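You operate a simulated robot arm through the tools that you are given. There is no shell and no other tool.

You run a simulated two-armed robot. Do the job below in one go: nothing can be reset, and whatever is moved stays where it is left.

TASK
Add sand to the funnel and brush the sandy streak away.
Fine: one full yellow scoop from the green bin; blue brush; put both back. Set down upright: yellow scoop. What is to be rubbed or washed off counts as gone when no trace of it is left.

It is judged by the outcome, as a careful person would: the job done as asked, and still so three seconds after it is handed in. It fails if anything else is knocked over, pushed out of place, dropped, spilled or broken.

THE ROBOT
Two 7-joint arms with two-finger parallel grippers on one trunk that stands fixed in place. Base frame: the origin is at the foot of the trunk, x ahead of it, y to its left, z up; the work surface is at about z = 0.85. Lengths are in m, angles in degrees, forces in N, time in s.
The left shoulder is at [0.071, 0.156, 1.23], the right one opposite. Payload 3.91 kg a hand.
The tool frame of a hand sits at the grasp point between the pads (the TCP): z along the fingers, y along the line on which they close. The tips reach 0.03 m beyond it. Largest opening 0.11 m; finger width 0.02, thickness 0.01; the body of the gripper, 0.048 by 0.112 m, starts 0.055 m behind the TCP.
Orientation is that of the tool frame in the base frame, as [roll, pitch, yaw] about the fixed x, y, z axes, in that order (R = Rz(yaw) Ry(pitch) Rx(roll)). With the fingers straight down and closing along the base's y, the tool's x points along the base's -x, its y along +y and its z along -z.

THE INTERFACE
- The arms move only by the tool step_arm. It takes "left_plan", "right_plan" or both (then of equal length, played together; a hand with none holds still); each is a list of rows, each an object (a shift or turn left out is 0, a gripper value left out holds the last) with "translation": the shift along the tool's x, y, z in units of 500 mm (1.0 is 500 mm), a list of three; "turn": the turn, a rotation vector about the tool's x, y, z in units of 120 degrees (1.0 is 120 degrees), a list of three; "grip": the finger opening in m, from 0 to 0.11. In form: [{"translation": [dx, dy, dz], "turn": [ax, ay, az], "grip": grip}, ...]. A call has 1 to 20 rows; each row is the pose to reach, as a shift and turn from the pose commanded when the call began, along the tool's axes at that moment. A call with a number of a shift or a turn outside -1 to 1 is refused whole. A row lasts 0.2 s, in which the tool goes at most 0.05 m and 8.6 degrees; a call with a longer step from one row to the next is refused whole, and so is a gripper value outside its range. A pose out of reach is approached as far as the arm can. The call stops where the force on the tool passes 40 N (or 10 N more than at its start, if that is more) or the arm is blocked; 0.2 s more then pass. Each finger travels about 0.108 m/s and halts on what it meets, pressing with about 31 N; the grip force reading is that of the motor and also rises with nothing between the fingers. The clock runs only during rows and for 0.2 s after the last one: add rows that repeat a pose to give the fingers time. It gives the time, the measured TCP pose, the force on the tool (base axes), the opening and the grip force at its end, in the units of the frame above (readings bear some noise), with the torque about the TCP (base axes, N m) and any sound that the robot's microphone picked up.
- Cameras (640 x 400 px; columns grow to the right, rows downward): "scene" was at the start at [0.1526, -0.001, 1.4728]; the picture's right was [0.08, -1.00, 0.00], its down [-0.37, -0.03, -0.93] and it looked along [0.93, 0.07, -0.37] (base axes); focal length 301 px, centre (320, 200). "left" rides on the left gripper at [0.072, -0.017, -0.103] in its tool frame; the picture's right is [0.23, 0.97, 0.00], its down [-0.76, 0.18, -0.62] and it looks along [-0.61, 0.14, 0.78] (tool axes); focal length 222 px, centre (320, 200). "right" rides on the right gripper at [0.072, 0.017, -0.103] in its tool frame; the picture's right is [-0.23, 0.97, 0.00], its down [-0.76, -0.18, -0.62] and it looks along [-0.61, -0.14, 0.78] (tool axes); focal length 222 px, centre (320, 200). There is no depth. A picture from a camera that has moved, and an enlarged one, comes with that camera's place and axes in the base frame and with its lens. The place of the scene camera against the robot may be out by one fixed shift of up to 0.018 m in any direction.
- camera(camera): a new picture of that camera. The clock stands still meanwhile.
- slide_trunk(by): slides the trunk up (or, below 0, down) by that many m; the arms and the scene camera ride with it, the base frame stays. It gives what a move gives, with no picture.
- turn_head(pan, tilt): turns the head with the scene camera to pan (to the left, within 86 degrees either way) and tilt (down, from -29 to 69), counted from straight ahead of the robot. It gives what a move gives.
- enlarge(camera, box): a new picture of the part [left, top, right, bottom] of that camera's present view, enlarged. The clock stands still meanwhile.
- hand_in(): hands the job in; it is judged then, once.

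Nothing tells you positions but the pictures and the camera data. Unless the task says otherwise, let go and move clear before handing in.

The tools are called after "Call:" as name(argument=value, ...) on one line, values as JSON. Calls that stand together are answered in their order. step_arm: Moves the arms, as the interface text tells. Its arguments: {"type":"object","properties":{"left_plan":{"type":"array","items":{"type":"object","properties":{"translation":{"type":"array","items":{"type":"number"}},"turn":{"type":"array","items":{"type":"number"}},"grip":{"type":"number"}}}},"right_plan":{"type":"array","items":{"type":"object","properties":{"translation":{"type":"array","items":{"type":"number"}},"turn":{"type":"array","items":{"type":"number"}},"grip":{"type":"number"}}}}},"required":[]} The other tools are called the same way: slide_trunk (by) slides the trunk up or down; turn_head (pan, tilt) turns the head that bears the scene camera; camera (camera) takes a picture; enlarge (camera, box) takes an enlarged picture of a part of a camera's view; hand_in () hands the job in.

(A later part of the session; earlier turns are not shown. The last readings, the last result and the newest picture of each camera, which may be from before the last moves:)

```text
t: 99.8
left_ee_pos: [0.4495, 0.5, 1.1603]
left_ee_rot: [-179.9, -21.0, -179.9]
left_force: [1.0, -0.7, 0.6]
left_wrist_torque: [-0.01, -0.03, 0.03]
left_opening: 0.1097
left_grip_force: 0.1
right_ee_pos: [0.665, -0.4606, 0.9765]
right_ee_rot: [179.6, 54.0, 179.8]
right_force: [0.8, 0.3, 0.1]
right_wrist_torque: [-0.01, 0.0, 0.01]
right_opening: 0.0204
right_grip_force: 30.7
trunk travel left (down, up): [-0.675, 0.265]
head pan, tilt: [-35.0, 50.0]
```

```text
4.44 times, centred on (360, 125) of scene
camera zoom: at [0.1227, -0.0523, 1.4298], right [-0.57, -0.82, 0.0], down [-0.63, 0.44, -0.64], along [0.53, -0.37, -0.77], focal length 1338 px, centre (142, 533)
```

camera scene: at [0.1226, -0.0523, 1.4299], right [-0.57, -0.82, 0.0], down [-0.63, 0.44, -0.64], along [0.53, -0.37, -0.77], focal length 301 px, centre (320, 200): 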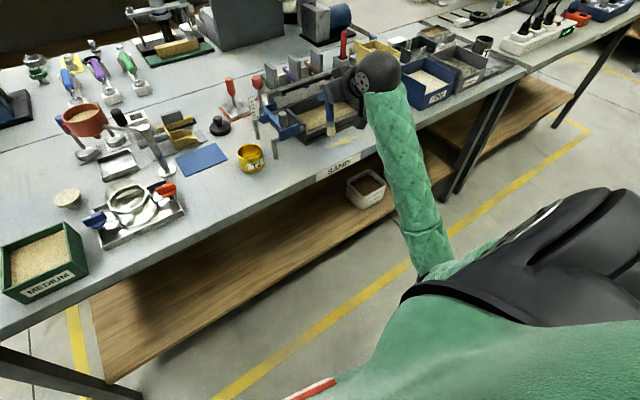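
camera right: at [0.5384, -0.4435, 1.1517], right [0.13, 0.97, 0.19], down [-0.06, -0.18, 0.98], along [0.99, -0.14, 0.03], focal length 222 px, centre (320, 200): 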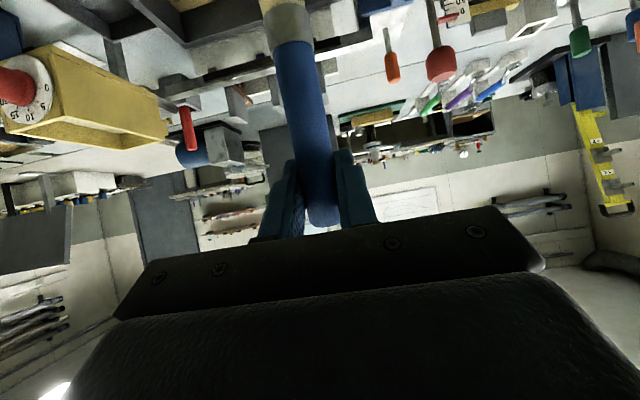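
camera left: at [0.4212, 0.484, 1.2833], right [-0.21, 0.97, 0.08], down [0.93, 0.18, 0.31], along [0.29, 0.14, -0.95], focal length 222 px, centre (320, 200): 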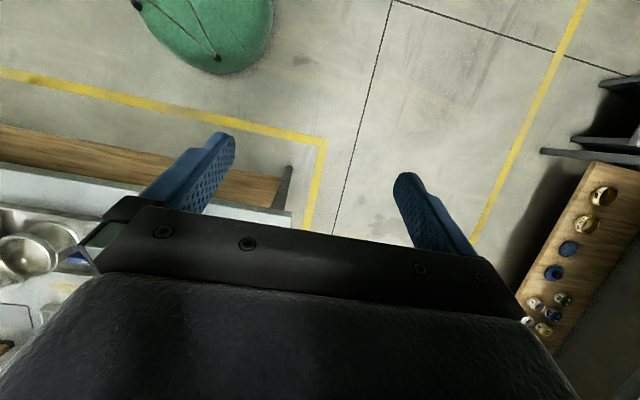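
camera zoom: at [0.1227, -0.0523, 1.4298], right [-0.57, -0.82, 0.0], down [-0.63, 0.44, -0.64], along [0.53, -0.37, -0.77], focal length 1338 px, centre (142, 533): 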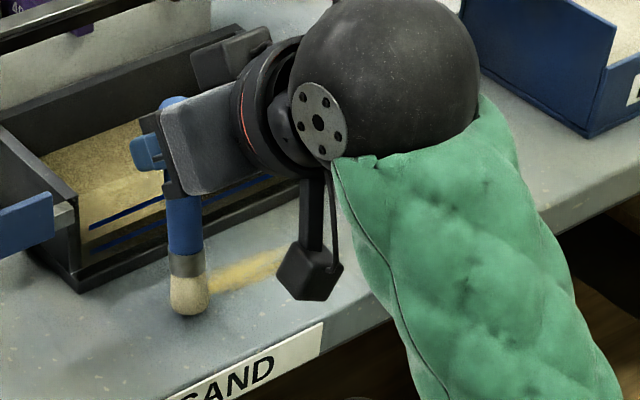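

Call:
step_arm(right_plan=[{"translation": [0.0065, 0.04, 0.0047]}, {"translation": [0.0065, -0.02, 0.0047]}, {"translation": [0.0065, -0.08, 0.0047]}, {"translation": [0.0065, -0.14, 0.0047]}, {"translation": [0.0065, -0.2, 0.0047]}, {"translation": [0.0065, -0.27, 0.0047]}, {"translation": [-0.0076, -0.27, 0.0241]}, {"translation": [-0.0076, -0.2, 0.0241]}, {"translation": [-0.0076, -0.14, 0.0241]}, {"translation": [-0.0076, -0.08, 0.0241]}, {"translation": [-0.0076, -0.02, 0.0241]}, {"translation": [-0.0076, 0.05, 0.0241]}, {"translation": [-0.0076, 0.05, 0.0241]}])

Call:
enlarge(camera="scene", box=[300, 80, 420, 170])

```text
t: 102.5
left_ee_pos: [0.4507, 0.4998, 1.1609]
left_ee_rot: [-179.9, -20.8, -180.0]
left_force: [-0.6, 0.1, 0.1]
left_wrist_torque: [0.04, -0.01, 0.01]
left_opening: 0.1102
left_grip_force: 0.1
right_ee_pos: [0.6774, -0.4345, 0.9716]
right_ee_rot: [179.6, 53.9, 179.7]
right_force: [0.3, 0.3, -0.3]
right_wrist_torque: [0.04, -0.02, 0.0]
right_opening: 0.0205
right_grip_force: 30.8
trunk travel left (down, up): [-0.675, 0.265]
head pan, tilt: [-35.0, 50.0]
```

```text
4.44 times, centred on (360, 125) of scene
camera zoom: at [0.1224, -0.0529, 1.4298], right [-0.57, -0.82, 0.0], down [-0.63, 0.44, -0.64], along [0.53, -0.37, -0.77], focal length 1338 px, centre (142, 533)
```

zoom: 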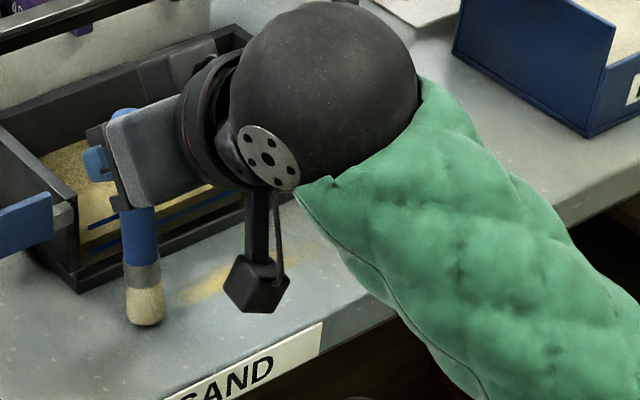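

No contact force yet, so the brush wasn't touching. I'll lower further until it does.

Call:
step_arm(right_plan=[{"translation": [0.004, 0, 0.003]}, {"translation": [0.0065, 0, 0.0047]}])

Call:
step_arm(right_plan=[{"translation": [0.003, 0, 0.0024]}, {"translation": [0.005, 0, 0.0036]}])

```text
t: 103.2
left_ee_pos: [0.4498, 0.5008, 1.1608]
left_ee_rot: [-179.9, -20.8, -179.9]
left_force: [-0.1, 0.7, 0.8]
left_wrist_torque: [0.0, -0.01, -0.06]
left_opening: 0.1101
left_grip_force: 0.1
right_ee_pos: [0.6772, -0.4357, 0.9697]
right_ee_rot: [179.6, 54.1, 179.9]
right_force: [-1.1, 0.8, 4.8]
right_wrist_torque: [-0.05, -0.01, 0.03]
right_opening: 0.0206
right_grip_force: 30.9
trunk travel left (down, up): [-0.675, 0.265]
head pan, tilt: [-35.0, 50.0]
```

```text
t: 103.8
left_ee_pos: [0.4497, 0.5021, 1.1607]
left_ee_rot: [-179.9, -20.8, -180.0]
left_force: [0.1, 0.5, 1.1]
left_wrist_torque: [0.01, 0.01, -0.02]
left_opening: 0.11
left_grip_force: 0.1
right_ee_pos: [0.6752, -0.4348, 0.9703]
right_ee_rot: [179.9, 54.3, -180.0]
right_force: [3.0, 1.3, 26.8]
right_wrist_torque: [-0.07, -0.42, -0.03]
right_opening: 0.0203
right_grip_force: 30.8
trunk travel left (down, up): [-0.675, 0.265]
head pan, tilt: [-35.0, 50.0]
```

Call:
step_arm(right_plan=[{"translation": [-0.003, 0, -0.0022]}, {"translation": [-0.005, 0, -0.0036]}])

Call:
step_arm(right_plan=[{"translation": [0, -0.05, 0]}, {"translation": [0, -0.1, 0]}, {"translation": [0, -0.15, 0]}, {"translation": [0, -0.2, 0]}, {"translation": [0, -0.25, 0]}, {"translation": [0, -0.3, 0]}, {"translation": [0.0141, -0.3, -0.0194]}, {"translation": [0.0141, -0.25, -0.0194]}, {"translation": [0.0141, -0.2, -0.0194]}, {"translation": [0.0141, -0.15, -0.0194]}, {"translation": [0.0141, -0.1, -0.0194]}, {"translation": [0.0141, -0.05, -0.0194]}, {"translation": [0.0141, 0, -0.0194]}])

Call:
enlarge(camera="scene", box=[300, 80, 420, 170])

```text
t: 104.3
left_ee_pos: [0.4508, 0.501, 1.1602]
left_ee_rot: [-179.9, -20.9, 180.0]
left_force: [-0.7, 0.4, 0.3]
left_wrist_torque: [-0.03, 0.02, 0.01]
left_opening: 0.1098
left_grip_force: 0.0
right_ee_pos: [0.6767, -0.4336, 0.9682]
right_ee_rot: [179.6, 53.9, 179.8]
right_force: [2.5, -1.0, 19.9]
right_wrist_torque: [-0.1, -0.34, -0.01]
right_opening: 0.0203
right_grip_force: 30.9
trunk travel left (down, up): [-0.675, 0.265]
head pan, tilt: [-35.0, 50.0]
```

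```text
t: 107.2
left_ee_pos: [0.4507, 0.5008, 1.1609]
left_ee_rot: [-179.9, -21.1, -180.0]
left_force: [0.0, -0.3, -0.4]
left_wrist_torque: [0.02, 0.02, 0.02]
left_opening: 0.11
left_grip_force: 0.0
right_ee_pos: [0.6656, -0.435, 0.9689]
right_ee_rot: [179.7, 53.9, 180.0]
right_force: [-0.1, -0.2, -0.9]
right_wrist_torque: [-0.01, 0.02, 0.02]
right_opening: 0.0204
right_grip_force: 31.2
trunk travel left (down, up): [-0.675, 0.265]
head pan, tilt: [-35.0, 50.0]
```

```text
4.44 times, centred on (360, 125) of scene
camera zoom: at [0.123, -0.0519, 1.4298], right [-0.57, -0.82, 0.0], down [-0.63, 0.44, -0.64], along [0.53, -0.37, -0.77], focal length 1338 px, centre (142, 533)
```

zoom: 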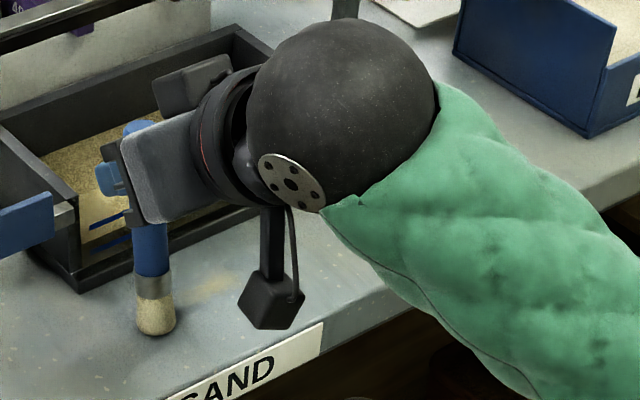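

The mark is fading, so it is removable. The brush slid up slightly in the grip; I'll lower a little to restore light contact and continue with more strokes.

Call:
step_arm(right_plan=[{"translation": [0.002, 0, 0.0015]}, {"translation": [0.0032, 0, 0.0024]}])

Call:
step_arm(right_plan=[{"translation": [0.0016, 0, 0.0012]}, {"translation": [0.0016, 0, 0.0012]}])

```text
t: 107.8
left_ee_pos: [0.4501, 0.5009, 1.1609]
left_ee_rot: [-179.9, -20.9, -179.9]
left_force: [-0.2, 0.9, -0.7]
left_wrist_torque: [0.03, 0.0, 0.01]
left_opening: 0.1103
left_grip_force: 0.1
right_ee_pos: [0.6653, -0.4338, 0.968]
right_ee_rot: [179.6, 54.2, 179.9]
right_force: [0.5, -1.3, 8.0]
right_wrist_torque: [-0.11, 0.0, 0.0]
right_opening: 0.0203
right_grip_force: 30.6
trunk travel left (down, up): [-0.675, 0.265]
head pan, tilt: [-35.0, 50.0]
```

```text
t: 108.3
left_ee_pos: [0.45, 0.5013, 1.1606]
left_ee_rot: [-179.9, -20.9, 179.8]
left_force: [0.9, 0.6, 0.6]
left_wrist_torque: [0.0, 0.02, -0.01]
left_opening: 0.1101
left_grip_force: 0.0
right_ee_pos: [0.6644, -0.4335, 0.9673]
right_ee_rot: [179.7, 54.1, -180.0]
right_force: [2.6, -0.6, 21.6]
right_wrist_torque: [-0.13, -0.4, -0.01]
right_opening: 0.0203
right_grip_force: 30.8
trunk travel left (down, up): [-0.675, 0.265]
head pan, tilt: [-35.0, 50.0]
```

Call:
step_arm(right_plan=[{"translation": [-0.0016, -0.05, -0.0012]}, {"translation": [-0.0016, -0.1, -0.0012]}, {"translation": [-0.0016, -0.15, -0.0012]}, {"translation": [-0.0016, -0.2, -0.0012]}, {"translation": [-0.0016, -0.25, -0.0012]}, {"translation": [-0.0016, -0.3, -0.0012]}, {"translation": [-0.011, -0.3, 0.0117]}, {"translation": [-0.011, -0.25, 0.0117]}, {"translation": [-0.011, -0.2, 0.0117]}, {"translation": [-0.011, -0.15, 0.0117]}, {"translation": [-0.011, -0.1, 0.0117]}, {"translation": [-0.011, -0.05, 0.0117]}, {"translation": [-0.011, 0, 0.0117]}, {"translation": [-0.0204, 0, 0.0247]}, {"translation": [-0.0204, -0.05, 0.0247]}, {"translation": [-0.0204, -0.1, 0.0247]}, {"translation": [-0.0204, -0.15, 0.0247]}, {"translation": [-0.0204, -0.2, 0.0247]}, {"translation": [-0.0204, -0.25, 0.0247]}, {"translation": [-0.0204, -0.3, 0.0247]}])

Call:
enlarge(camera="scene", box=[290, 80, 410, 170])

```text
t: 112.5
left_ee_pos: [0.4501, 0.5012, 1.1607]
left_ee_rot: [-179.9, -20.9, -180.0]
left_force: [0.2, -0.2, -0.5]
left_wrist_torque: [0.0, -0.03, 0.04]
left_opening: 0.11
left_grip_force: 0.0
right_ee_pos: [0.6813, -0.5857, 0.9669]
right_ee_rot: [179.6, 54.0, 179.9]
right_force: [-0.8, 1.7, 4.5]
right_wrist_torque: [0.18, 0.05, -0.01]
right_opening: 0.0201
right_grip_force: 31.3
trunk travel left (down, up): [-0.675, 0.265]
head pan, tilt: [-35.0, 50.0]
```

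```text
4.44 times, centred on (350, 125) of scene
camera zoom: at [0.1222, -0.0521, 1.4299], right [-0.57, -0.82, 0.0], down [-0.63, 0.44, -0.64], along [0.53, -0.37, -0.77], focal length 1338 px, centre (187, 533)
```

zoom: 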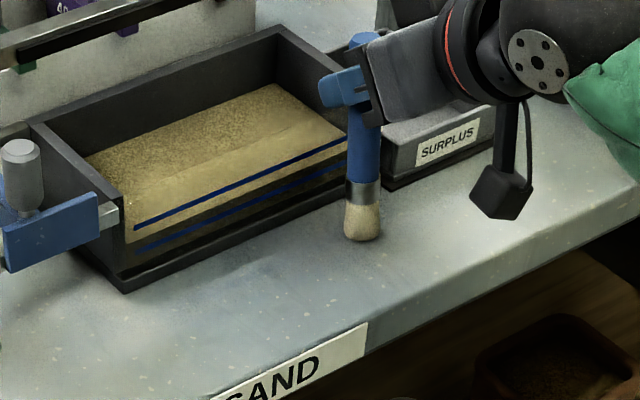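

That mark is gone too. I'll lift with the trunk and inspect both places.

Call:
slide_trunk(by=0.18)

Call:
camera(camera="scene")

Call:
enlarge(camera="scene", box=[290, 140, 410, 220])

```text
t: 114.5
left_ee_pos: [0.4502, 0.5006, 1.3409]
left_ee_rot: [-179.8, -21.0, -179.9]
left_force: [-0.5, 0.2, 0.0]
left_wrist_torque: [-0.01, 0.0, -0.01]
left_opening: 0.1101
left_grip_force: 0.0
right_ee_pos: [0.6816, -0.5847, 1.1449]
right_ee_rot: [179.6, 53.9, 179.9]
right_force: [-0.1, -0.3, -0.6]
right_wrist_torque: [0.0, 0.0, 0.0]
right_opening: 0.0206
right_grip_force: 30.7
trunk travel left (down, up): [-0.855, 0.085]
head pan, tilt: [-35.0, 50.0]
```

```text
taken
camera scene: at [0.1229, -0.0524, 1.6097], right [-0.57, -0.82, 0.0], down [-0.63, 0.44, -0.64], along [0.53, -0.37, -0.77], focal length 301 px, centre (320, 200)
```

scene: 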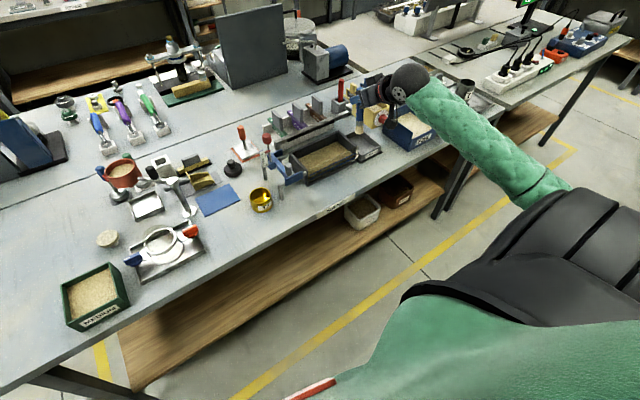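

```text
5.00 times, centred on (350, 180) of scene
camera zoom: at [0.1229, -0.0524, 1.6097], right [-0.57, -0.82, 0.0], down [-0.63, 0.44, -0.64], along [0.53, -0.37, -0.77], focal length 1505 px, centre (170, 300)
```

zoom: 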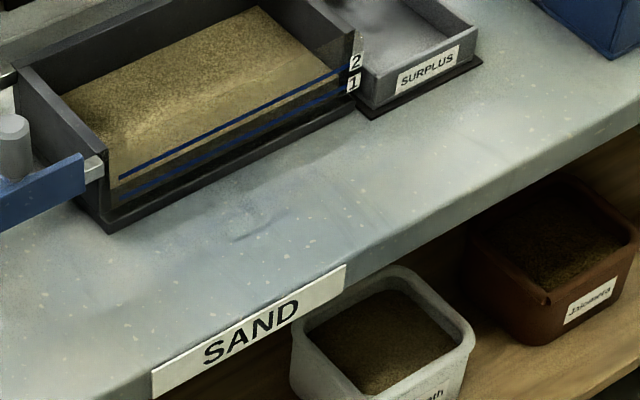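

Call:
enlarge(camera="scene", box=[330, 165, 390, 205])

Call:
turn_head(pan=0, tilt=55)

Call:
camera(camera="scene")

Call:
enlarge(camera="scene", box=[230, 90, 370, 210])

```text
10.00 times, centred on (360, 185) of scene
camera zoom: at [0.1229, -0.0524, 1.6097], right [-0.57, -0.82, 0.0], down [-0.63, 0.44, -0.64], along [0.53, -0.37, -0.77], focal length 3010 px, centre (-80, 350)
```

zoom: 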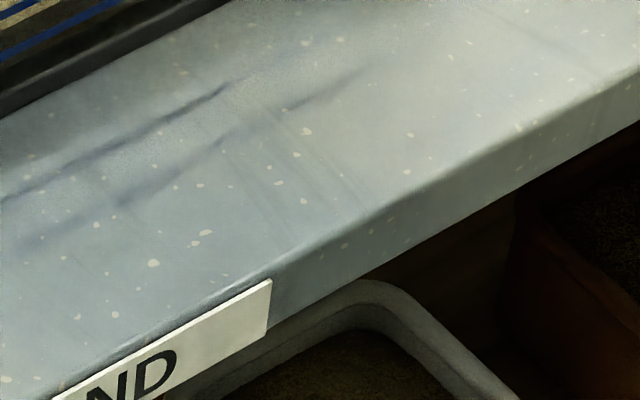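

```text
t: 115.6
left_ee_pos: [0.4489, 0.5012, 1.3401]
left_ee_rot: [-179.9, -21.0, 179.9]
left_force: [0.5, 0.7, 0.1]
left_wrist_torque: [-0.01, 0.03, -0.02]
left_opening: 0.1099
left_grip_force: 0.0
right_ee_pos: [0.6804, -0.5857, 1.1451]
right_ee_rot: [179.6, 54.0, 180.0]
right_force: [-0.1, -0.3, -0.1]
right_wrist_torque: [0.01, -0.04, 0.01]
right_opening: 0.0203
right_grip_force: 30.9
trunk travel left (down, up): [-0.855, 0.085]
head pan, tilt: [0.0, 55.0]
```

```text
taken
camera scene: at [0.1318, -0.0083, 1.6033], right [0.0, -1.0, 0.0], down [-0.82, 0.0, -0.57], along [0.57, 0.0, -0.82], focal length 301 px, centre (320, 200)
```

scene: 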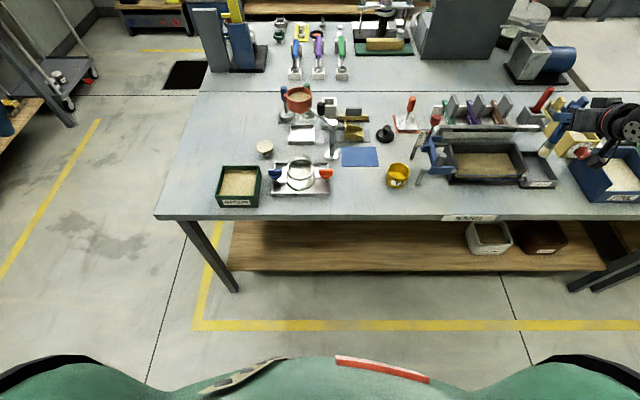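

```text
3.33 times, centred on (300, 150) of scene
camera zoom: at [0.1318, -0.0083, 1.6033], right [0.0, -1.0, 0.0], down [-0.82, 0.0, -0.57], along [0.57, 0.0, -0.82], focal length 1003 px, centre (387, 367)
```

zoom: 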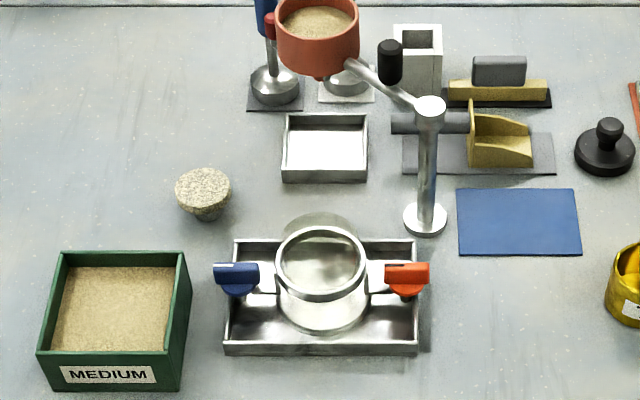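

Call:
enlarge(camera="scene", box=[265, 135, 345, 185])

Call:
enlarge(camera="scene", box=[360, 80, 640, 250])

Call:
enlarge(camera="scene", box=[150, 20, 430, 195])

```text
8.00 times, centred on (305, 160) of scene
camera zoom: at [0.1318, -0.0083, 1.6033], right [0.0, -1.0, 0.0], down [-0.82, 0.0, -0.57], along [0.57, 0.0, -0.82], focal length 2408 px, centre (440, 520)
```

zoom: 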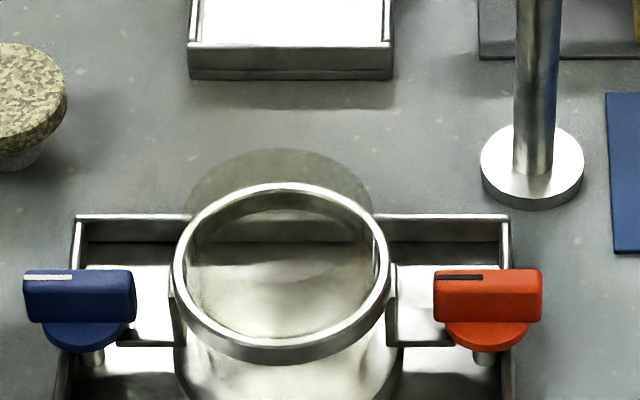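

```text
2.29 times, centred on (500, 165) of scene
camera zoom: at [0.1318, -0.0083, 1.6033], right [0.0, -1.0, 0.0], down [-0.82, 0.0, -0.57], along [0.57, 0.0, -0.82], focal length 688 px, centre (-91, 280)
```

zoom: 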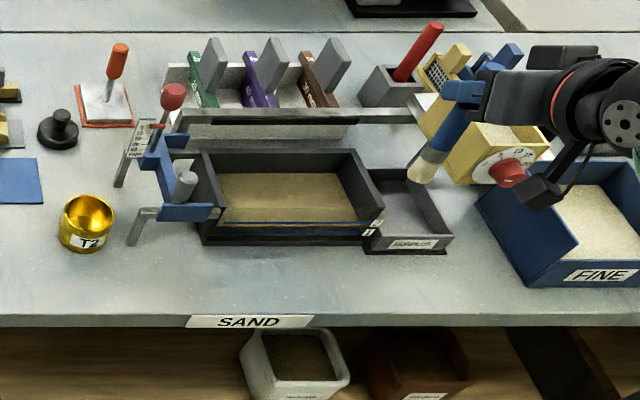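

```text
2.29 times, centred on (290, 108) of scene
camera zoom: at [0.1318, -0.0083, 1.6033], right [0.0, -1.0, 0.0], down [-0.82, 0.0, -0.57], along [0.57, 0.0, -0.82], focal length 688 px, centre (389, 411)
```

zoom: 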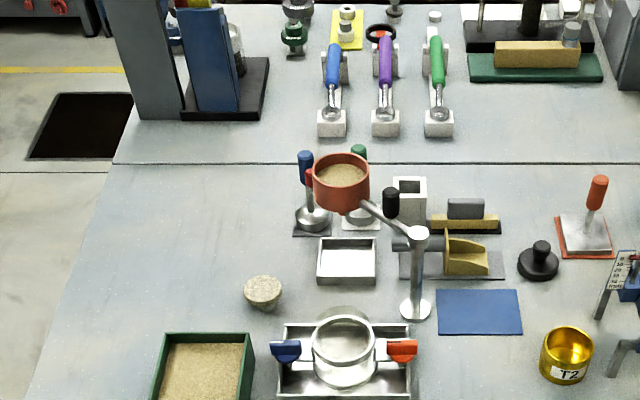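

Everything else is in place. Before returning the brush I'll check how it sits in the grip now.

Call:
camera(camera="right")

Call:
enlarge(camera="scene", box=[520, 90, 640, 180])

```text
taken
camera right: at [0.5545, -0.5688, 1.1477], right [0.13, 0.97, 0.19], down [-0.05, -0.18, 0.98], along [0.99, -0.14, 0.03], focal length 222 px, centre (320, 200)
```

right: 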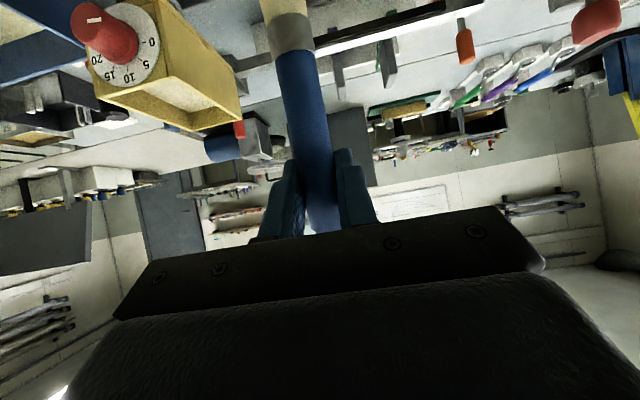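

```text
4.44 times, centred on (580, 135) of scene
camera zoom: at [0.1318, -0.0083, 1.6033], right [0.0, -1.0, 0.0], down [-0.82, 0.0, -0.57], along [0.57, 0.0, -0.82], focal length 1338 px, centre (-836, 489)
```

zoom: 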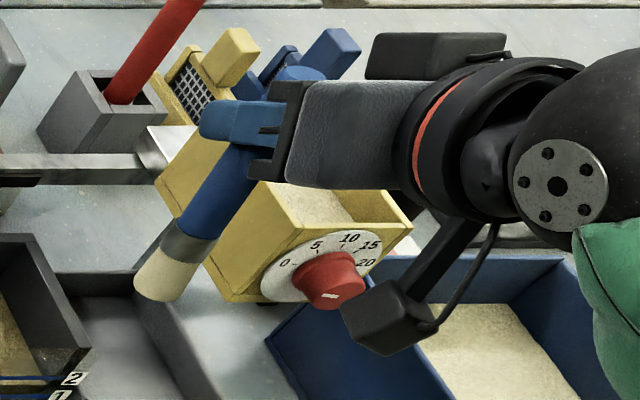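

Call:
turn_head(pan=-45, tilt=40)

Call:
camera(camera="scene")

Call:
enlarge(camera="scene", box=[260, 110, 380, 200])

```text
t: 116.7
left_ee_pos: [0.4511, 0.5015, 1.3397]
left_ee_rot: [-179.9, -21.0, -179.9]
left_force: [-0.4, -0.3, 0.5]
left_wrist_torque: [-0.03, 0.02, 0.01]
left_opening: 0.1101
left_grip_force: 0.1
right_ee_pos: [0.6809, -0.5862, 1.1462]
right_ee_rot: [179.6, 53.9, 179.9]
right_force: [0.2, 0.4, -0.4]
right_wrist_torque: [0.0, 0.0, 0.01]
right_opening: 0.0202
right_grip_force: 30.8
trunk travel left (down, up): [-0.855, 0.085]
head pan, tilt: [-45.0, 40.0]
```

```text
taken
camera scene: at [0.1199, -0.0683, 1.6239], right [-0.71, -0.71, 0.0], down [-0.46, 0.45, -0.77], along [0.54, -0.54, -0.64], focal length 301 px, centre (320, 200)
```

scene: 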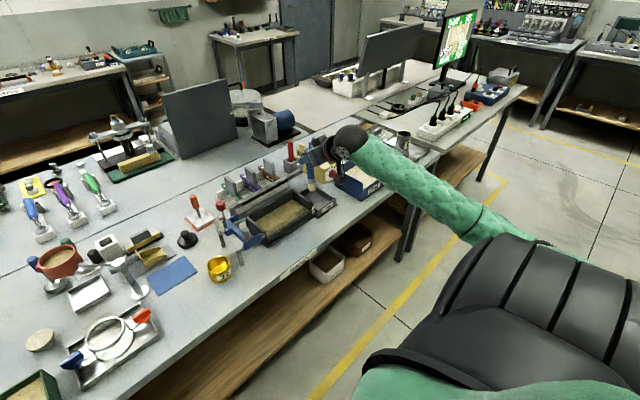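

```text
4.44 times, centred on (320, 155) of scene
camera zoom: at [0.1199, -0.0683, 1.6239], right [-0.71, -0.71, 0.0], down [-0.46, 0.45, -0.77], along [0.54, -0.54, -0.64], focal length 1338 px, centre (320, 400)
```

zoom: 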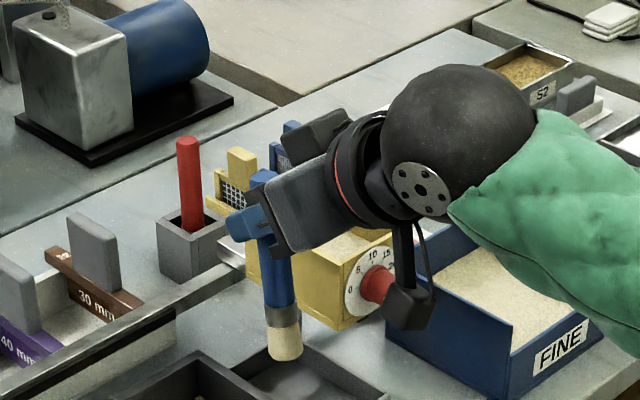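

The brush is close to vertical in the hand. I'll carry it high back toward the holder, first retracing to a known-good pose.

Call:
step_arm(right_plan=[{"translation": [-0.065, 0, -0.047]}, {"translation": [-0.129, 0.04, -0.094]}, {"translation": [-0.149, 0.133, -0.072]}, {"translation": [-0.17, 0.226, -0.05]}, {"translation": [-0.19, 0.318, -0.028]}, {"translation": [-0.211, 0.411, -0.006]}, {"translation": [-0.231, 0.504, 0.016]}, {"translation": [-0.252, 0.597, 0.038]}, {"translation": [-0.272, 0.689, 0.06]}, {"translation": [-0.292, 0.782, 0.082]}])

Call:
turn_head(pan=-5, tilt=45)

Call:
camera(camera="scene")

Call:
camera(camera="right")

```text
t: 118.9
left_ee_pos: [0.4523, 0.5023, 1.3391]
left_ee_rot: [-179.7, -21.0, 179.9]
left_force: [0.5, 0.5, -1.3]
left_wrist_torque: [-0.02, 0.01, 0.01]
left_opening: 0.1098
left_grip_force: 0.0
right_ee_pos: [0.7975, -0.1917, 1.2388]
right_ee_rot: [179.8, 53.9, 179.9]
right_force: [-0.4, -0.1, -0.7]
right_wrist_torque: [0.01, 0.01, -0.01]
right_opening: 0.0205
right_grip_force: 31.6
trunk travel left (down, up): [-0.855, 0.085]
head pan, tilt: [-45.0, 40.0]
```

```text
t: 120.0
left_ee_pos: [0.4519, 0.5016, 1.3398]
left_ee_rot: [-179.9, -21.0, -180.0]
left_force: [0.1, -0.3, -0.2]
left_wrist_torque: [0.01, 0.01, 0.01]
left_opening: 0.1104
left_grip_force: 0.0
right_ee_pos: [0.7968, -0.1933, 1.2403]
right_ee_rot: [179.8, 53.9, 179.9]
right_force: [0.1, 0.2, -1.0]
right_wrist_torque: [0.01, -0.02, -0.02]
right_opening: 0.0202
right_grip_force: 31.4
trunk travel left (down, up): [-0.855, 0.085]
head pan, tilt: [-5.0, 45.0]
```

```text
taken
camera scene: at [0.1412, -0.0146, 1.6167], right [-0.09, -1.0, 0.0], down [-0.7, 0.06, -0.71], along [0.7, -0.06, -0.71], focal length 301 px, centre (320, 200)
```

scene: 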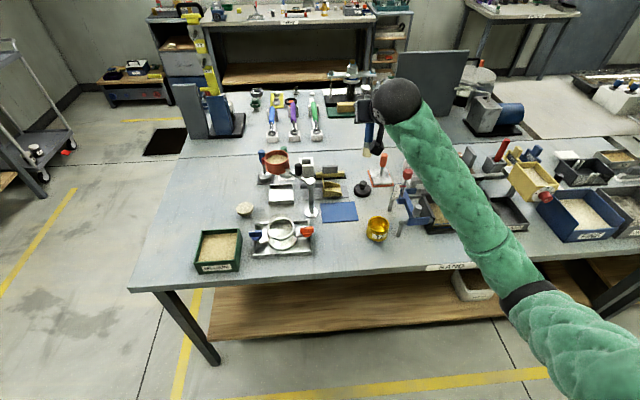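

```text
taken
camera right: at [0.6713, -0.1775, 1.2428], right [0.13, 0.97, 0.19], down [-0.05, -0.18, 0.98], along [0.99, -0.14, 0.03], focal length 222 px, centre (320, 200)
```

right: 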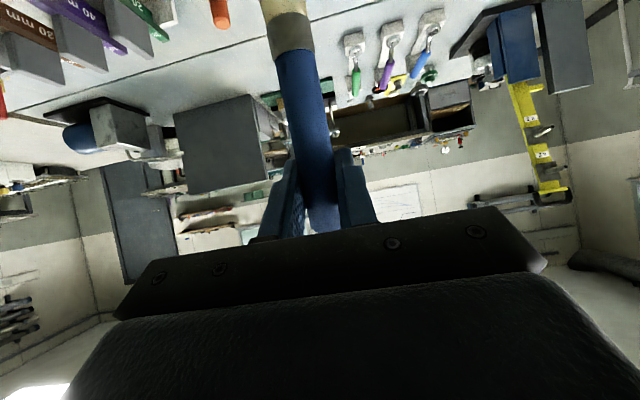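

The posture is good, with the elbow out to the right. Moving over the holder at height.

Call:
step_arm(right_plan=[{"translation": [-0.032, 0.045, 0.064]}, {"translation": [-0.065, 0.089, 0.128]}, {"translation": [-0.097, 0.134, 0.192]}, {"translation": [-0.129, 0.178, 0.255]}, {"translation": [-0.161, 0.223, 0.319]}, {"translation": [-0.194, 0.267, 0.383]}, {"translation": [-0.226, 0.312, 0.447]}, {"translation": [-0.226, 0.312, 0.447]}])

Call:
camera(camera="scene")

Call:
camera(camera="right")

Call:
enlarge(camera="scene", box=[240, 80, 380, 200])

```text
t: 121.8
left_ee_pos: [0.4506, 0.5009, 1.3407]
left_ee_rot: [-179.9, -20.9, -179.9]
left_force: [-0.1, -0.1, -0.1]
left_wrist_torque: [-0.01, 0.01, 0.0]
left_opening: 0.1102
left_grip_force: 0.0
right_ee_pos: [1.0442, -0.038, 1.2005]
right_ee_rot: [179.6, 54.1, 179.9]
right_force: [-0.1, -1.6, 0.2]
right_wrist_torque: [-0.02, -0.03, 0.03]
right_opening: 0.0203
right_grip_force: 31.2
trunk travel left (down, up): [-0.855, 0.085]
head pan, tilt: [-5.0, 45.0]
```

```text
taken
camera scene: at [0.1403, -0.016, 1.6168], right [-0.09, -1.0, 0.0], down [-0.7, 0.06, -0.71], along [0.7, -0.06, -0.71], focal length 301 px, centre (320, 200)
```

scene: 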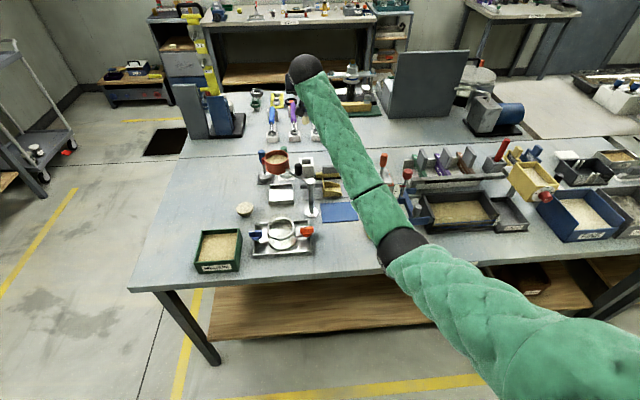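

```text
taken
camera right: at [0.919, -0.0214, 1.2035], right [0.13, 0.97, 0.19], down [-0.06, -0.18, 0.98], along [0.99, -0.14, 0.03], focal length 222 px, centre (320, 200)
```

right: 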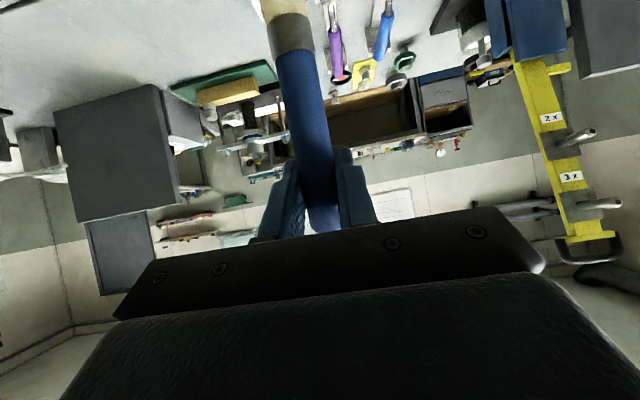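

```text
3.33 times, centred on (310, 140) of scene
camera zoom: at [0.1403, -0.016, 1.6168], right [-0.09, -1.0, 0.0], down [-0.7, 0.06, -0.71], along [0.7, -0.06, -0.71], focal length 1003 px, centre (353, 400)
```

zoom: 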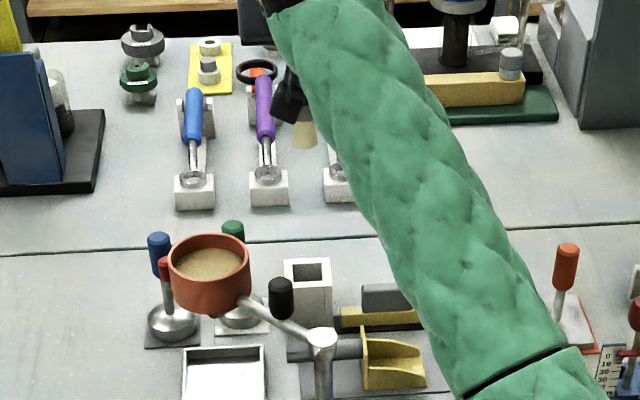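

Brush tip and holder opening agree to within about 2 mm. I'll yaw the hand 10° so its camera keeps clear of the funnel arm, then lower with the trunk for a straight vertical insertion.

Call:
step_arm(right_plan=[{"translation": [0, 0, 0], "turn": [-0.0337, 0, -0.0245]}, {"translation": [0, 0, 0], "turn": [-0.0674, 0, -0.049]}, {"translation": [0, 0, 0], "turn": [-0.0674, 0, -0.049]}])

Call:
slide_trunk(by=-0.09)

Call:
camera(camera="right")

Call:
enlarge(camera="scene", box=[250, 60, 370, 160])

```text
t: 122.5
left_ee_pos: [0.4502, 0.5018, 1.339]
left_ee_rot: [-179.9, -21.0, 180.0]
left_force: [0.1, 0.4, -0.6]
left_wrist_torque: [-0.02, 0.0, -0.01]
left_opening: 0.1098
left_grip_force: 0.0
right_ee_pos: [1.0471, -0.0365, 1.2]
right_ee_rot: [179.6, 53.9, -170.0]
right_force: [0.5, -0.7, 0.2]
right_wrist_torque: [0.03, 0.01, 0.02]
right_opening: 0.0204
right_grip_force: 30.7
trunk travel left (down, up): [-0.855, 0.085]
head pan, tilt: [-5.0, 45.0]
```

```text
t: 123.8
left_ee_pos: [0.4518, 0.5006, 1.2501]
left_ee_rot: [-179.9, -20.9, 180.0]
left_force: [-0.2, -0.8, -0.4]
left_wrist_torque: [-0.01, -0.04, 0.0]
left_opening: 0.11
left_grip_force: 0.1
right_ee_pos: [1.0448, -0.0382, 1.1106]
right_ee_rot: [179.6, 54.0, -170.0]
right_force: [0.5, 0.2, -0.8]
right_wrist_torque: [-0.02, 0.0, 0.01]
right_opening: 0.0201
right_grip_force: 31.0
trunk travel left (down, up): [-0.765, 0.175]
head pan, tilt: [-5.0, 45.0]
```

```text
taken
camera right: at [0.918, -0.0429, 1.1137], right [-0.04, 0.98, 0.19], down [-0.02, -0.19, 0.98], along [1.0, 0.04, 0.03], focal length 222 px, centre (320, 200)
```

right: 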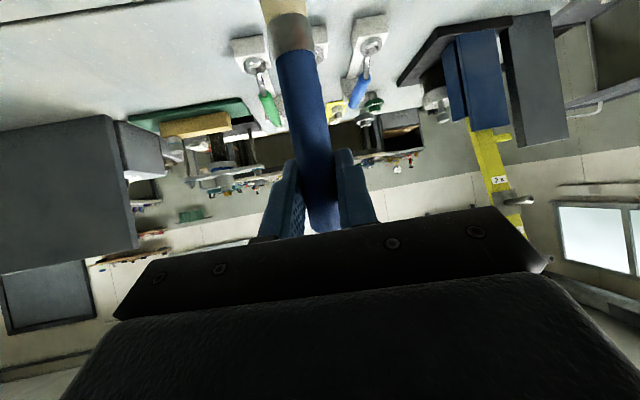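

```text
4.00 times, centred on (310, 110) of scene
camera zoom: at [0.1406, -0.0151, 1.5269], right [-0.09, -1.0, 0.0], down [-0.7, 0.06, -0.71], along [0.7, -0.06, -0.71], focal length 1204 px, centre (360, 560)
```

zoom: 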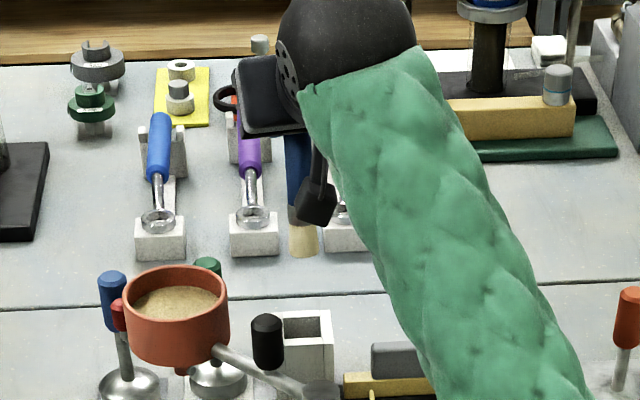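

Call:
step_arm(right_plan=[{"translation": [0, -0.004, 0]}, {"translation": [0, -0.004, 0]}])

Call:
slide_trunk(by=-0.07)

Call:
enlarge(camera="scene", box=[250, 60, 370, 160])

Call:
camera(camera="right")

```text
t: 124.4
left_ee_pos: [0.4507, 0.4998, 1.2504]
left_ee_rot: [-179.9, -21.1, 179.9]
left_force: [0.3, 0.4, 0.4]
left_wrist_torque: [0.01, -0.04, 0.03]
left_opening: 0.1101
left_grip_force: 0.0
right_ee_pos: [1.0478, -0.0409, 1.1106]
right_ee_rot: [179.7, 54.0, -170.2]
right_force: [0.0, 0.7, -0.9]
right_wrist_torque: [-0.01, 0.0, 0.02]
right_opening: 0.0202
right_grip_force: 30.6
trunk travel left (down, up): [-0.765, 0.175]
head pan, tilt: [-5.0, 45.0]
```

```text
t: 125.5
left_ee_pos: [0.4502, 0.5014, 1.1805]
left_ee_rot: [-179.9, -21.0, 180.0]
left_force: [-0.7, 0.0, 0.1]
left_wrist_torque: [0.02, 0.0, -0.01]
left_opening: 0.1099
left_grip_force: 0.0
right_ee_pos: [1.0461, -0.0399, 1.042]
right_ee_rot: [179.7, 54.0, -170.0]
right_force: [0.5, -0.6, -0.4]
right_wrist_torque: [-0.02, -0.01, -0.01]
right_opening: 0.0204
right_grip_force: 31.3
trunk travel left (down, up): [-0.695, 0.245]
head pan, tilt: [-5.0, 45.0]
```

```text
4.00 times, centred on (310, 110) of scene
camera zoom: at [0.1407, -0.015, 1.4569], right [-0.09, -1.0, 0.0], down [-0.7, 0.06, -0.71], along [0.7, -0.06, -0.71], focal length 1204 px, centre (360, 560)
```

zoom: 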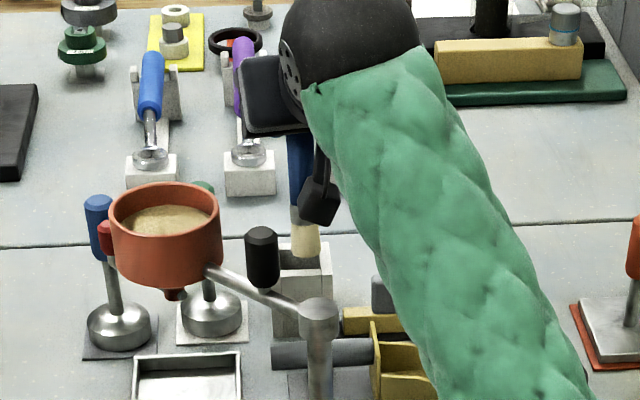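

```text
taken
camera right: at [0.9184, -0.0449, 1.0437], right [-0.04, 0.98, 0.19], down [-0.02, -0.19, 0.98], along [1.0, 0.04, 0.03], focal length 222 px, centre (320, 200)
```

right: 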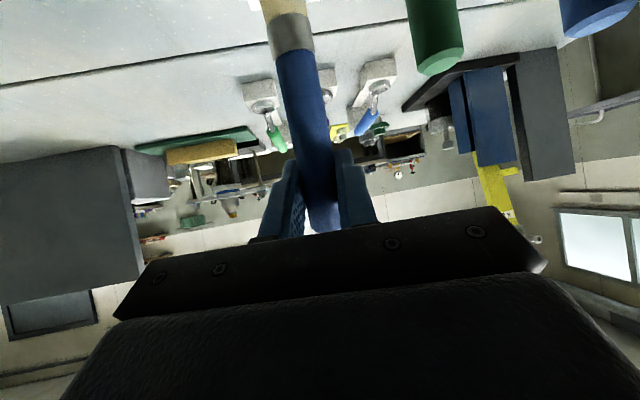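

Call:
enlarge(camera="scene", box=[310, 105, 350, 145])

Call:
enlarge(camera="scene", box=[270, 100, 340, 150])

```text
10.00 times, centred on (330, 125) of scene
camera zoom: at [0.1407, -0.015, 1.4569], right [-0.09, -1.0, 0.0], down [-0.7, 0.06, -0.71], along [0.7, -0.06, -0.71], focal length 3010 px, centre (220, 950)
```

zoom: 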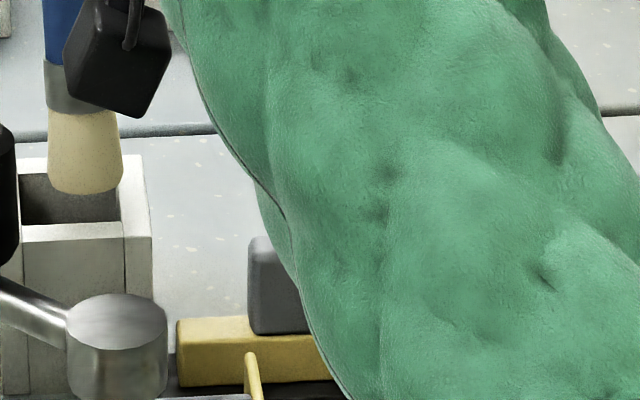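

```text
8.00 times, centred on (305, 125) of scene
camera zoom: at [0.1407, -0.015, 1.4569], right [-0.09, -1.0, 0.0], down [-0.7, 0.06, -0.71], along [0.7, -0.06, -0.71], focal length 2408 px, centre (440, 800)
```

zoom: 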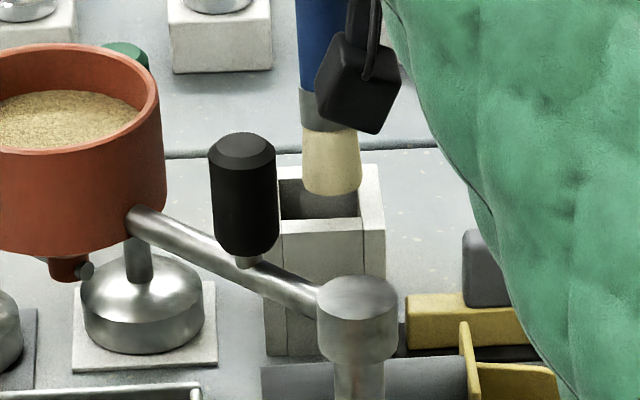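

The bristles are slightly too far right for the opening; I'll shift 4.5 mm left and re-check before going in.

Call:
step_arm(right_plan=[{"translation": [0, 0.005, 0]}, {"translation": [0, 0.009, 0]}, {"translation": [0, 0.009, 0]}])

Call:
enlarge(camera="scene", box=[270, 100, 340, 150])

```text
t: 126.3
left_ee_pos: [0.4496, 0.5013, 1.1802]
left_ee_rot: [-179.9, -21.0, -180.0]
left_force: [0.9, -0.5, 0.9]
left_wrist_torque: [-0.02, -0.04, -0.01]
left_opening: 0.1099
left_grip_force: 0.0
right_ee_pos: [1.0457, -0.0355, 1.0401]
right_ee_rot: [179.6, 54.0, -170.1]
right_force: [-0.4, -0.5, -0.3]
right_wrist_torque: [0.0, 0.01, 0.04]
right_opening: 0.0202
right_grip_force: 30.9
trunk travel left (down, up): [-0.695, 0.245]
head pan, tilt: [-5.0, 45.0]
```

```text
8.00 times, centred on (305, 125) of scene
camera zoom: at [0.1411, -0.0149, 1.4567], right [-0.09, -1.0, 0.0], down [-0.7, 0.06, -0.71], along [0.7, -0.06, -0.71], focal length 2408 px, centre (440, 800)
```

zoom: 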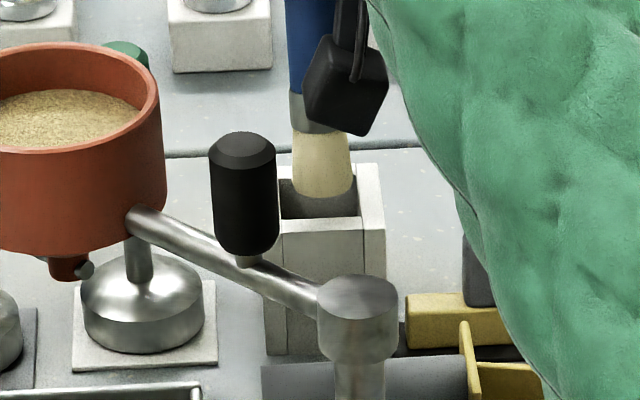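

Centred now. Lowering in small trunk steps while watching the force.

Call:
slide_trunk(by=-0.03)

Call:
enlarge(camera="scene", box=[270, 90, 340, 140])

```text
t: 126.9
left_ee_pos: [0.4503, 0.5009, 1.1538]
left_ee_rot: [-179.9, -20.9, -179.9]
left_force: [-0.5, -1.2, 0.6]
left_wrist_torque: [0.03, 0.03, -0.01]
left_opening: 0.1098
left_grip_force: 0.0
right_ee_pos: [1.046, -0.0351, 1.0259]
right_ee_rot: [179.5, 55.0, -170.2]
right_force: [-6.3, -1.0, 14.8]
right_wrist_torque: [0.02, 0.89, 0.07]
right_opening: 0.0202
right_grip_force: 30.9
trunk travel left (down, up): [-0.668, 0.272]
head pan, tilt: [-5.0, 45.0]
stopped: the force on the tool passed its limit at 45 N (the readings are from after the stop); the commanded pose is now the measured one
```

```text
8.00 times, centred on (305, 115) of scene
camera zoom: at [0.1397, -0.015, 1.4297], right [-0.09, -1.0, 0.0], down [-0.7, 0.06, -0.71], along [0.7, -0.06, -0.71], focal length 2408 px, centre (440, 880)
```

zoom: 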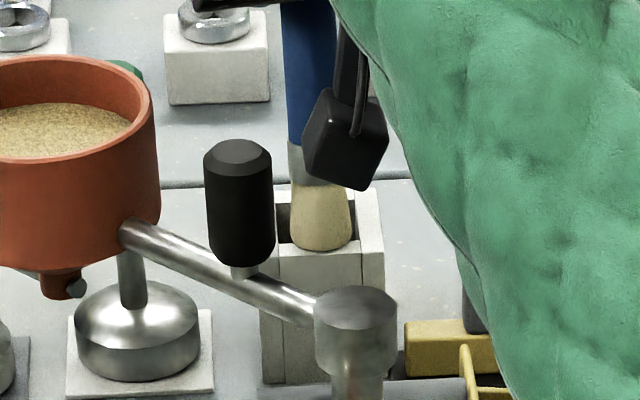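

The bristles came down on the holder's front rim, so the brush is too near in x. I'll lift off and look.

Call:
slide_trunk(by=0.05)

Call:
enlarge(camera="scene", box=[270, 90, 340, 140])

Call:
camera(camera="right")

```text
t: 127.8
left_ee_pos: [0.4514, 0.5019, 1.2018]
left_ee_rot: [-179.9, -20.9, -180.0]
left_force: [0.6, -0.3, 0.0]
left_wrist_torque: [0.0, -0.03, 0.0]
left_opening: 0.11
left_grip_force: 0.1
right_ee_pos: [1.0471, -0.0342, 1.0723]
right_ee_rot: [179.5, 54.8, -170.1]
right_force: [-0.3, 0.0, -0.3]
right_wrist_torque: [0.02, 0.02, -0.01]
right_opening: 0.0205
right_grip_force: 31.0
trunk travel left (down, up): [-0.718, 0.222]
head pan, tilt: [-5.0, 45.0]
```

```text
8.00 times, centred on (305, 115) of scene
camera zoom: at [0.1415, -0.0147, 1.4795], right [-0.09, -1.0, 0.0], down [-0.71, 0.06, -0.71], along [0.7, -0.06, -0.71], focal length 2408 px, centre (440, 880)
```

zoom: 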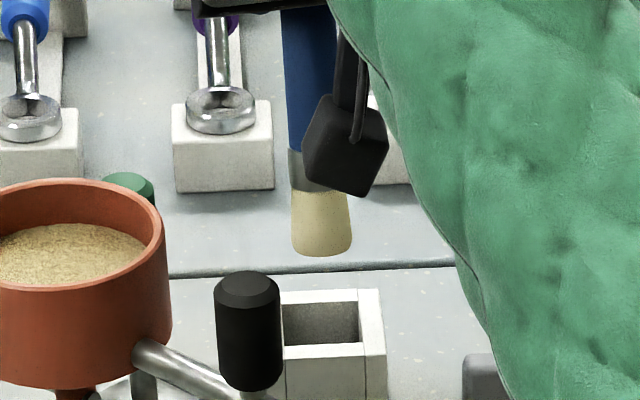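

```text
taken
camera right: at [0.9193, -0.0404, 1.0727], right [-0.04, 0.98, 0.19], down [-0.04, -0.19, 0.98], along [1.0, 0.04, 0.04], focal length 222 px, centre (320, 200)
```

right: 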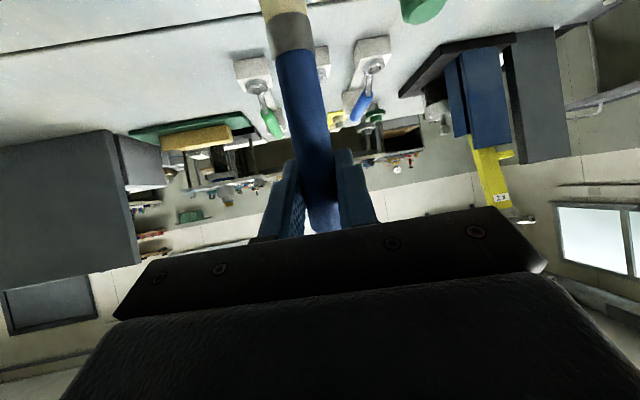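

Comparing pixels, the brush needs to go about 6.5 mm further out and 2 mm left to centre on the 33 mm opening. Adjusting and re-checking.

Call:
step_arm(right_plan=[{"translation": [-0.004, 0.0008, 0.0055]}, {"translation": [-0.0078, 0.0017, 0.011]}, {"translation": [-0.0078, 0.0017, 0.011]}])

Call:
slide_trunk(by=-0.03)

Call:
enlarge(camera="scene", box=[270, 90, 340, 140])

```text
t: 128.6
left_ee_pos: [0.451, 0.5007, 1.2035]
left_ee_rot: [-179.9, -21.0, -180.0]
left_force: [-0.3, 0.1, 0.2]
left_wrist_torque: [-0.04, -0.01, 0.0]
left_opening: 0.1101
left_grip_force: 0.1
right_ee_pos: [1.0541, -0.0325, 1.0725]
right_ee_rot: [179.6, 54.8, -170.2]
right_force: [-0.5, -0.5, -0.5]
right_wrist_torque: [0.03, -0.02, 0.01]
right_opening: 0.0202
right_grip_force: 31.3
trunk travel left (down, up): [-0.718, 0.222]
head pan, tilt: [-5.0, 45.0]
```

```text
t: 129.4
left_ee_pos: [0.452, 0.5013, 1.1735]
left_ee_rot: [-179.9, -20.9, -180.0]
left_force: [-0.3, -0.2, -0.1]
left_wrist_torque: [0.0, 0.01, -0.04]
left_opening: 0.1099
left_grip_force: 0.0
right_ee_pos: [1.0528, -0.0331, 1.0432]
right_ee_rot: [179.6, 54.8, -170.2]
right_force: [0.4, 0.5, -0.6]
right_wrist_torque: [0.03, 0.0, 0.01]
right_opening: 0.0203
right_grip_force: 31.1
trunk travel left (down, up): [-0.688, 0.252]
head pan, tilt: [-5.0, 45.0]
```

```text
8.00 times, centred on (305, 115) of scene
camera zoom: at [0.1403, -0.0152, 1.45], right [-0.09, -1.0, 0.0], down [-0.7, 0.06, -0.71], along [0.7, -0.06, -0.71], focal length 2408 px, centre (440, 880)
```

zoom: 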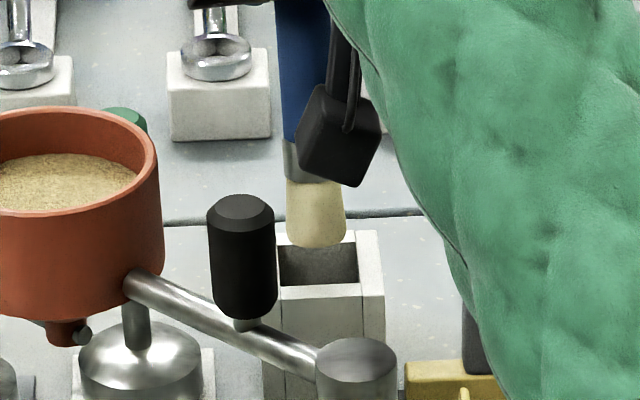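

Now the tip lines up with the middle of the opening. Lowering again.

Call:
slide_trunk(by=-0.03)

Call:
enlarge(camera="scene", box=[270, 80, 340, 130])

```text
t: 130.1
left_ee_pos: [0.4506, 0.502, 1.1432]
left_ee_rot: [-179.9, -21.0, -179.9]
left_force: [0.8, -0.4, -0.2]
left_wrist_torque: [-0.02, 0.03, -0.01]
left_opening: 0.1099
left_grip_force: 0.0
right_ee_pos: [1.0532, -0.0325, 1.0232]
right_ee_rot: [179.6, 55.8, -170.0]
right_force: [-5.6, 0.6, 13.6]
right_wrist_torque: [0.03, 0.89, 0.0]
right_opening: 0.0202
right_grip_force: 30.8
trunk travel left (down, up): [-0.658, 0.282]
head pan, tilt: [-5.0, 45.0]
stopped: the force on the tool passed its limit at 42 N (the readings are from after the stop); the commanded pose is now the measured one
```

```text
8.00 times, centred on (305, 105) of scene
camera zoom: at [0.1403, -0.0151, 1.4195], right [-0.09, -1.0, 0.0], down [-0.7, 0.06, -0.71], along [0.7, -0.06, -0.71], focal length 2408 px, centre (440, 960)
```

zoom: 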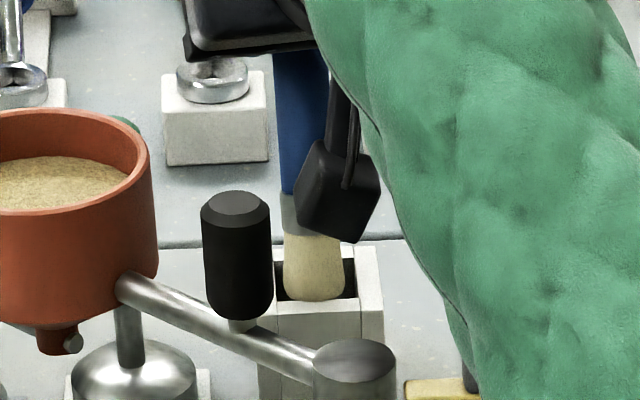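

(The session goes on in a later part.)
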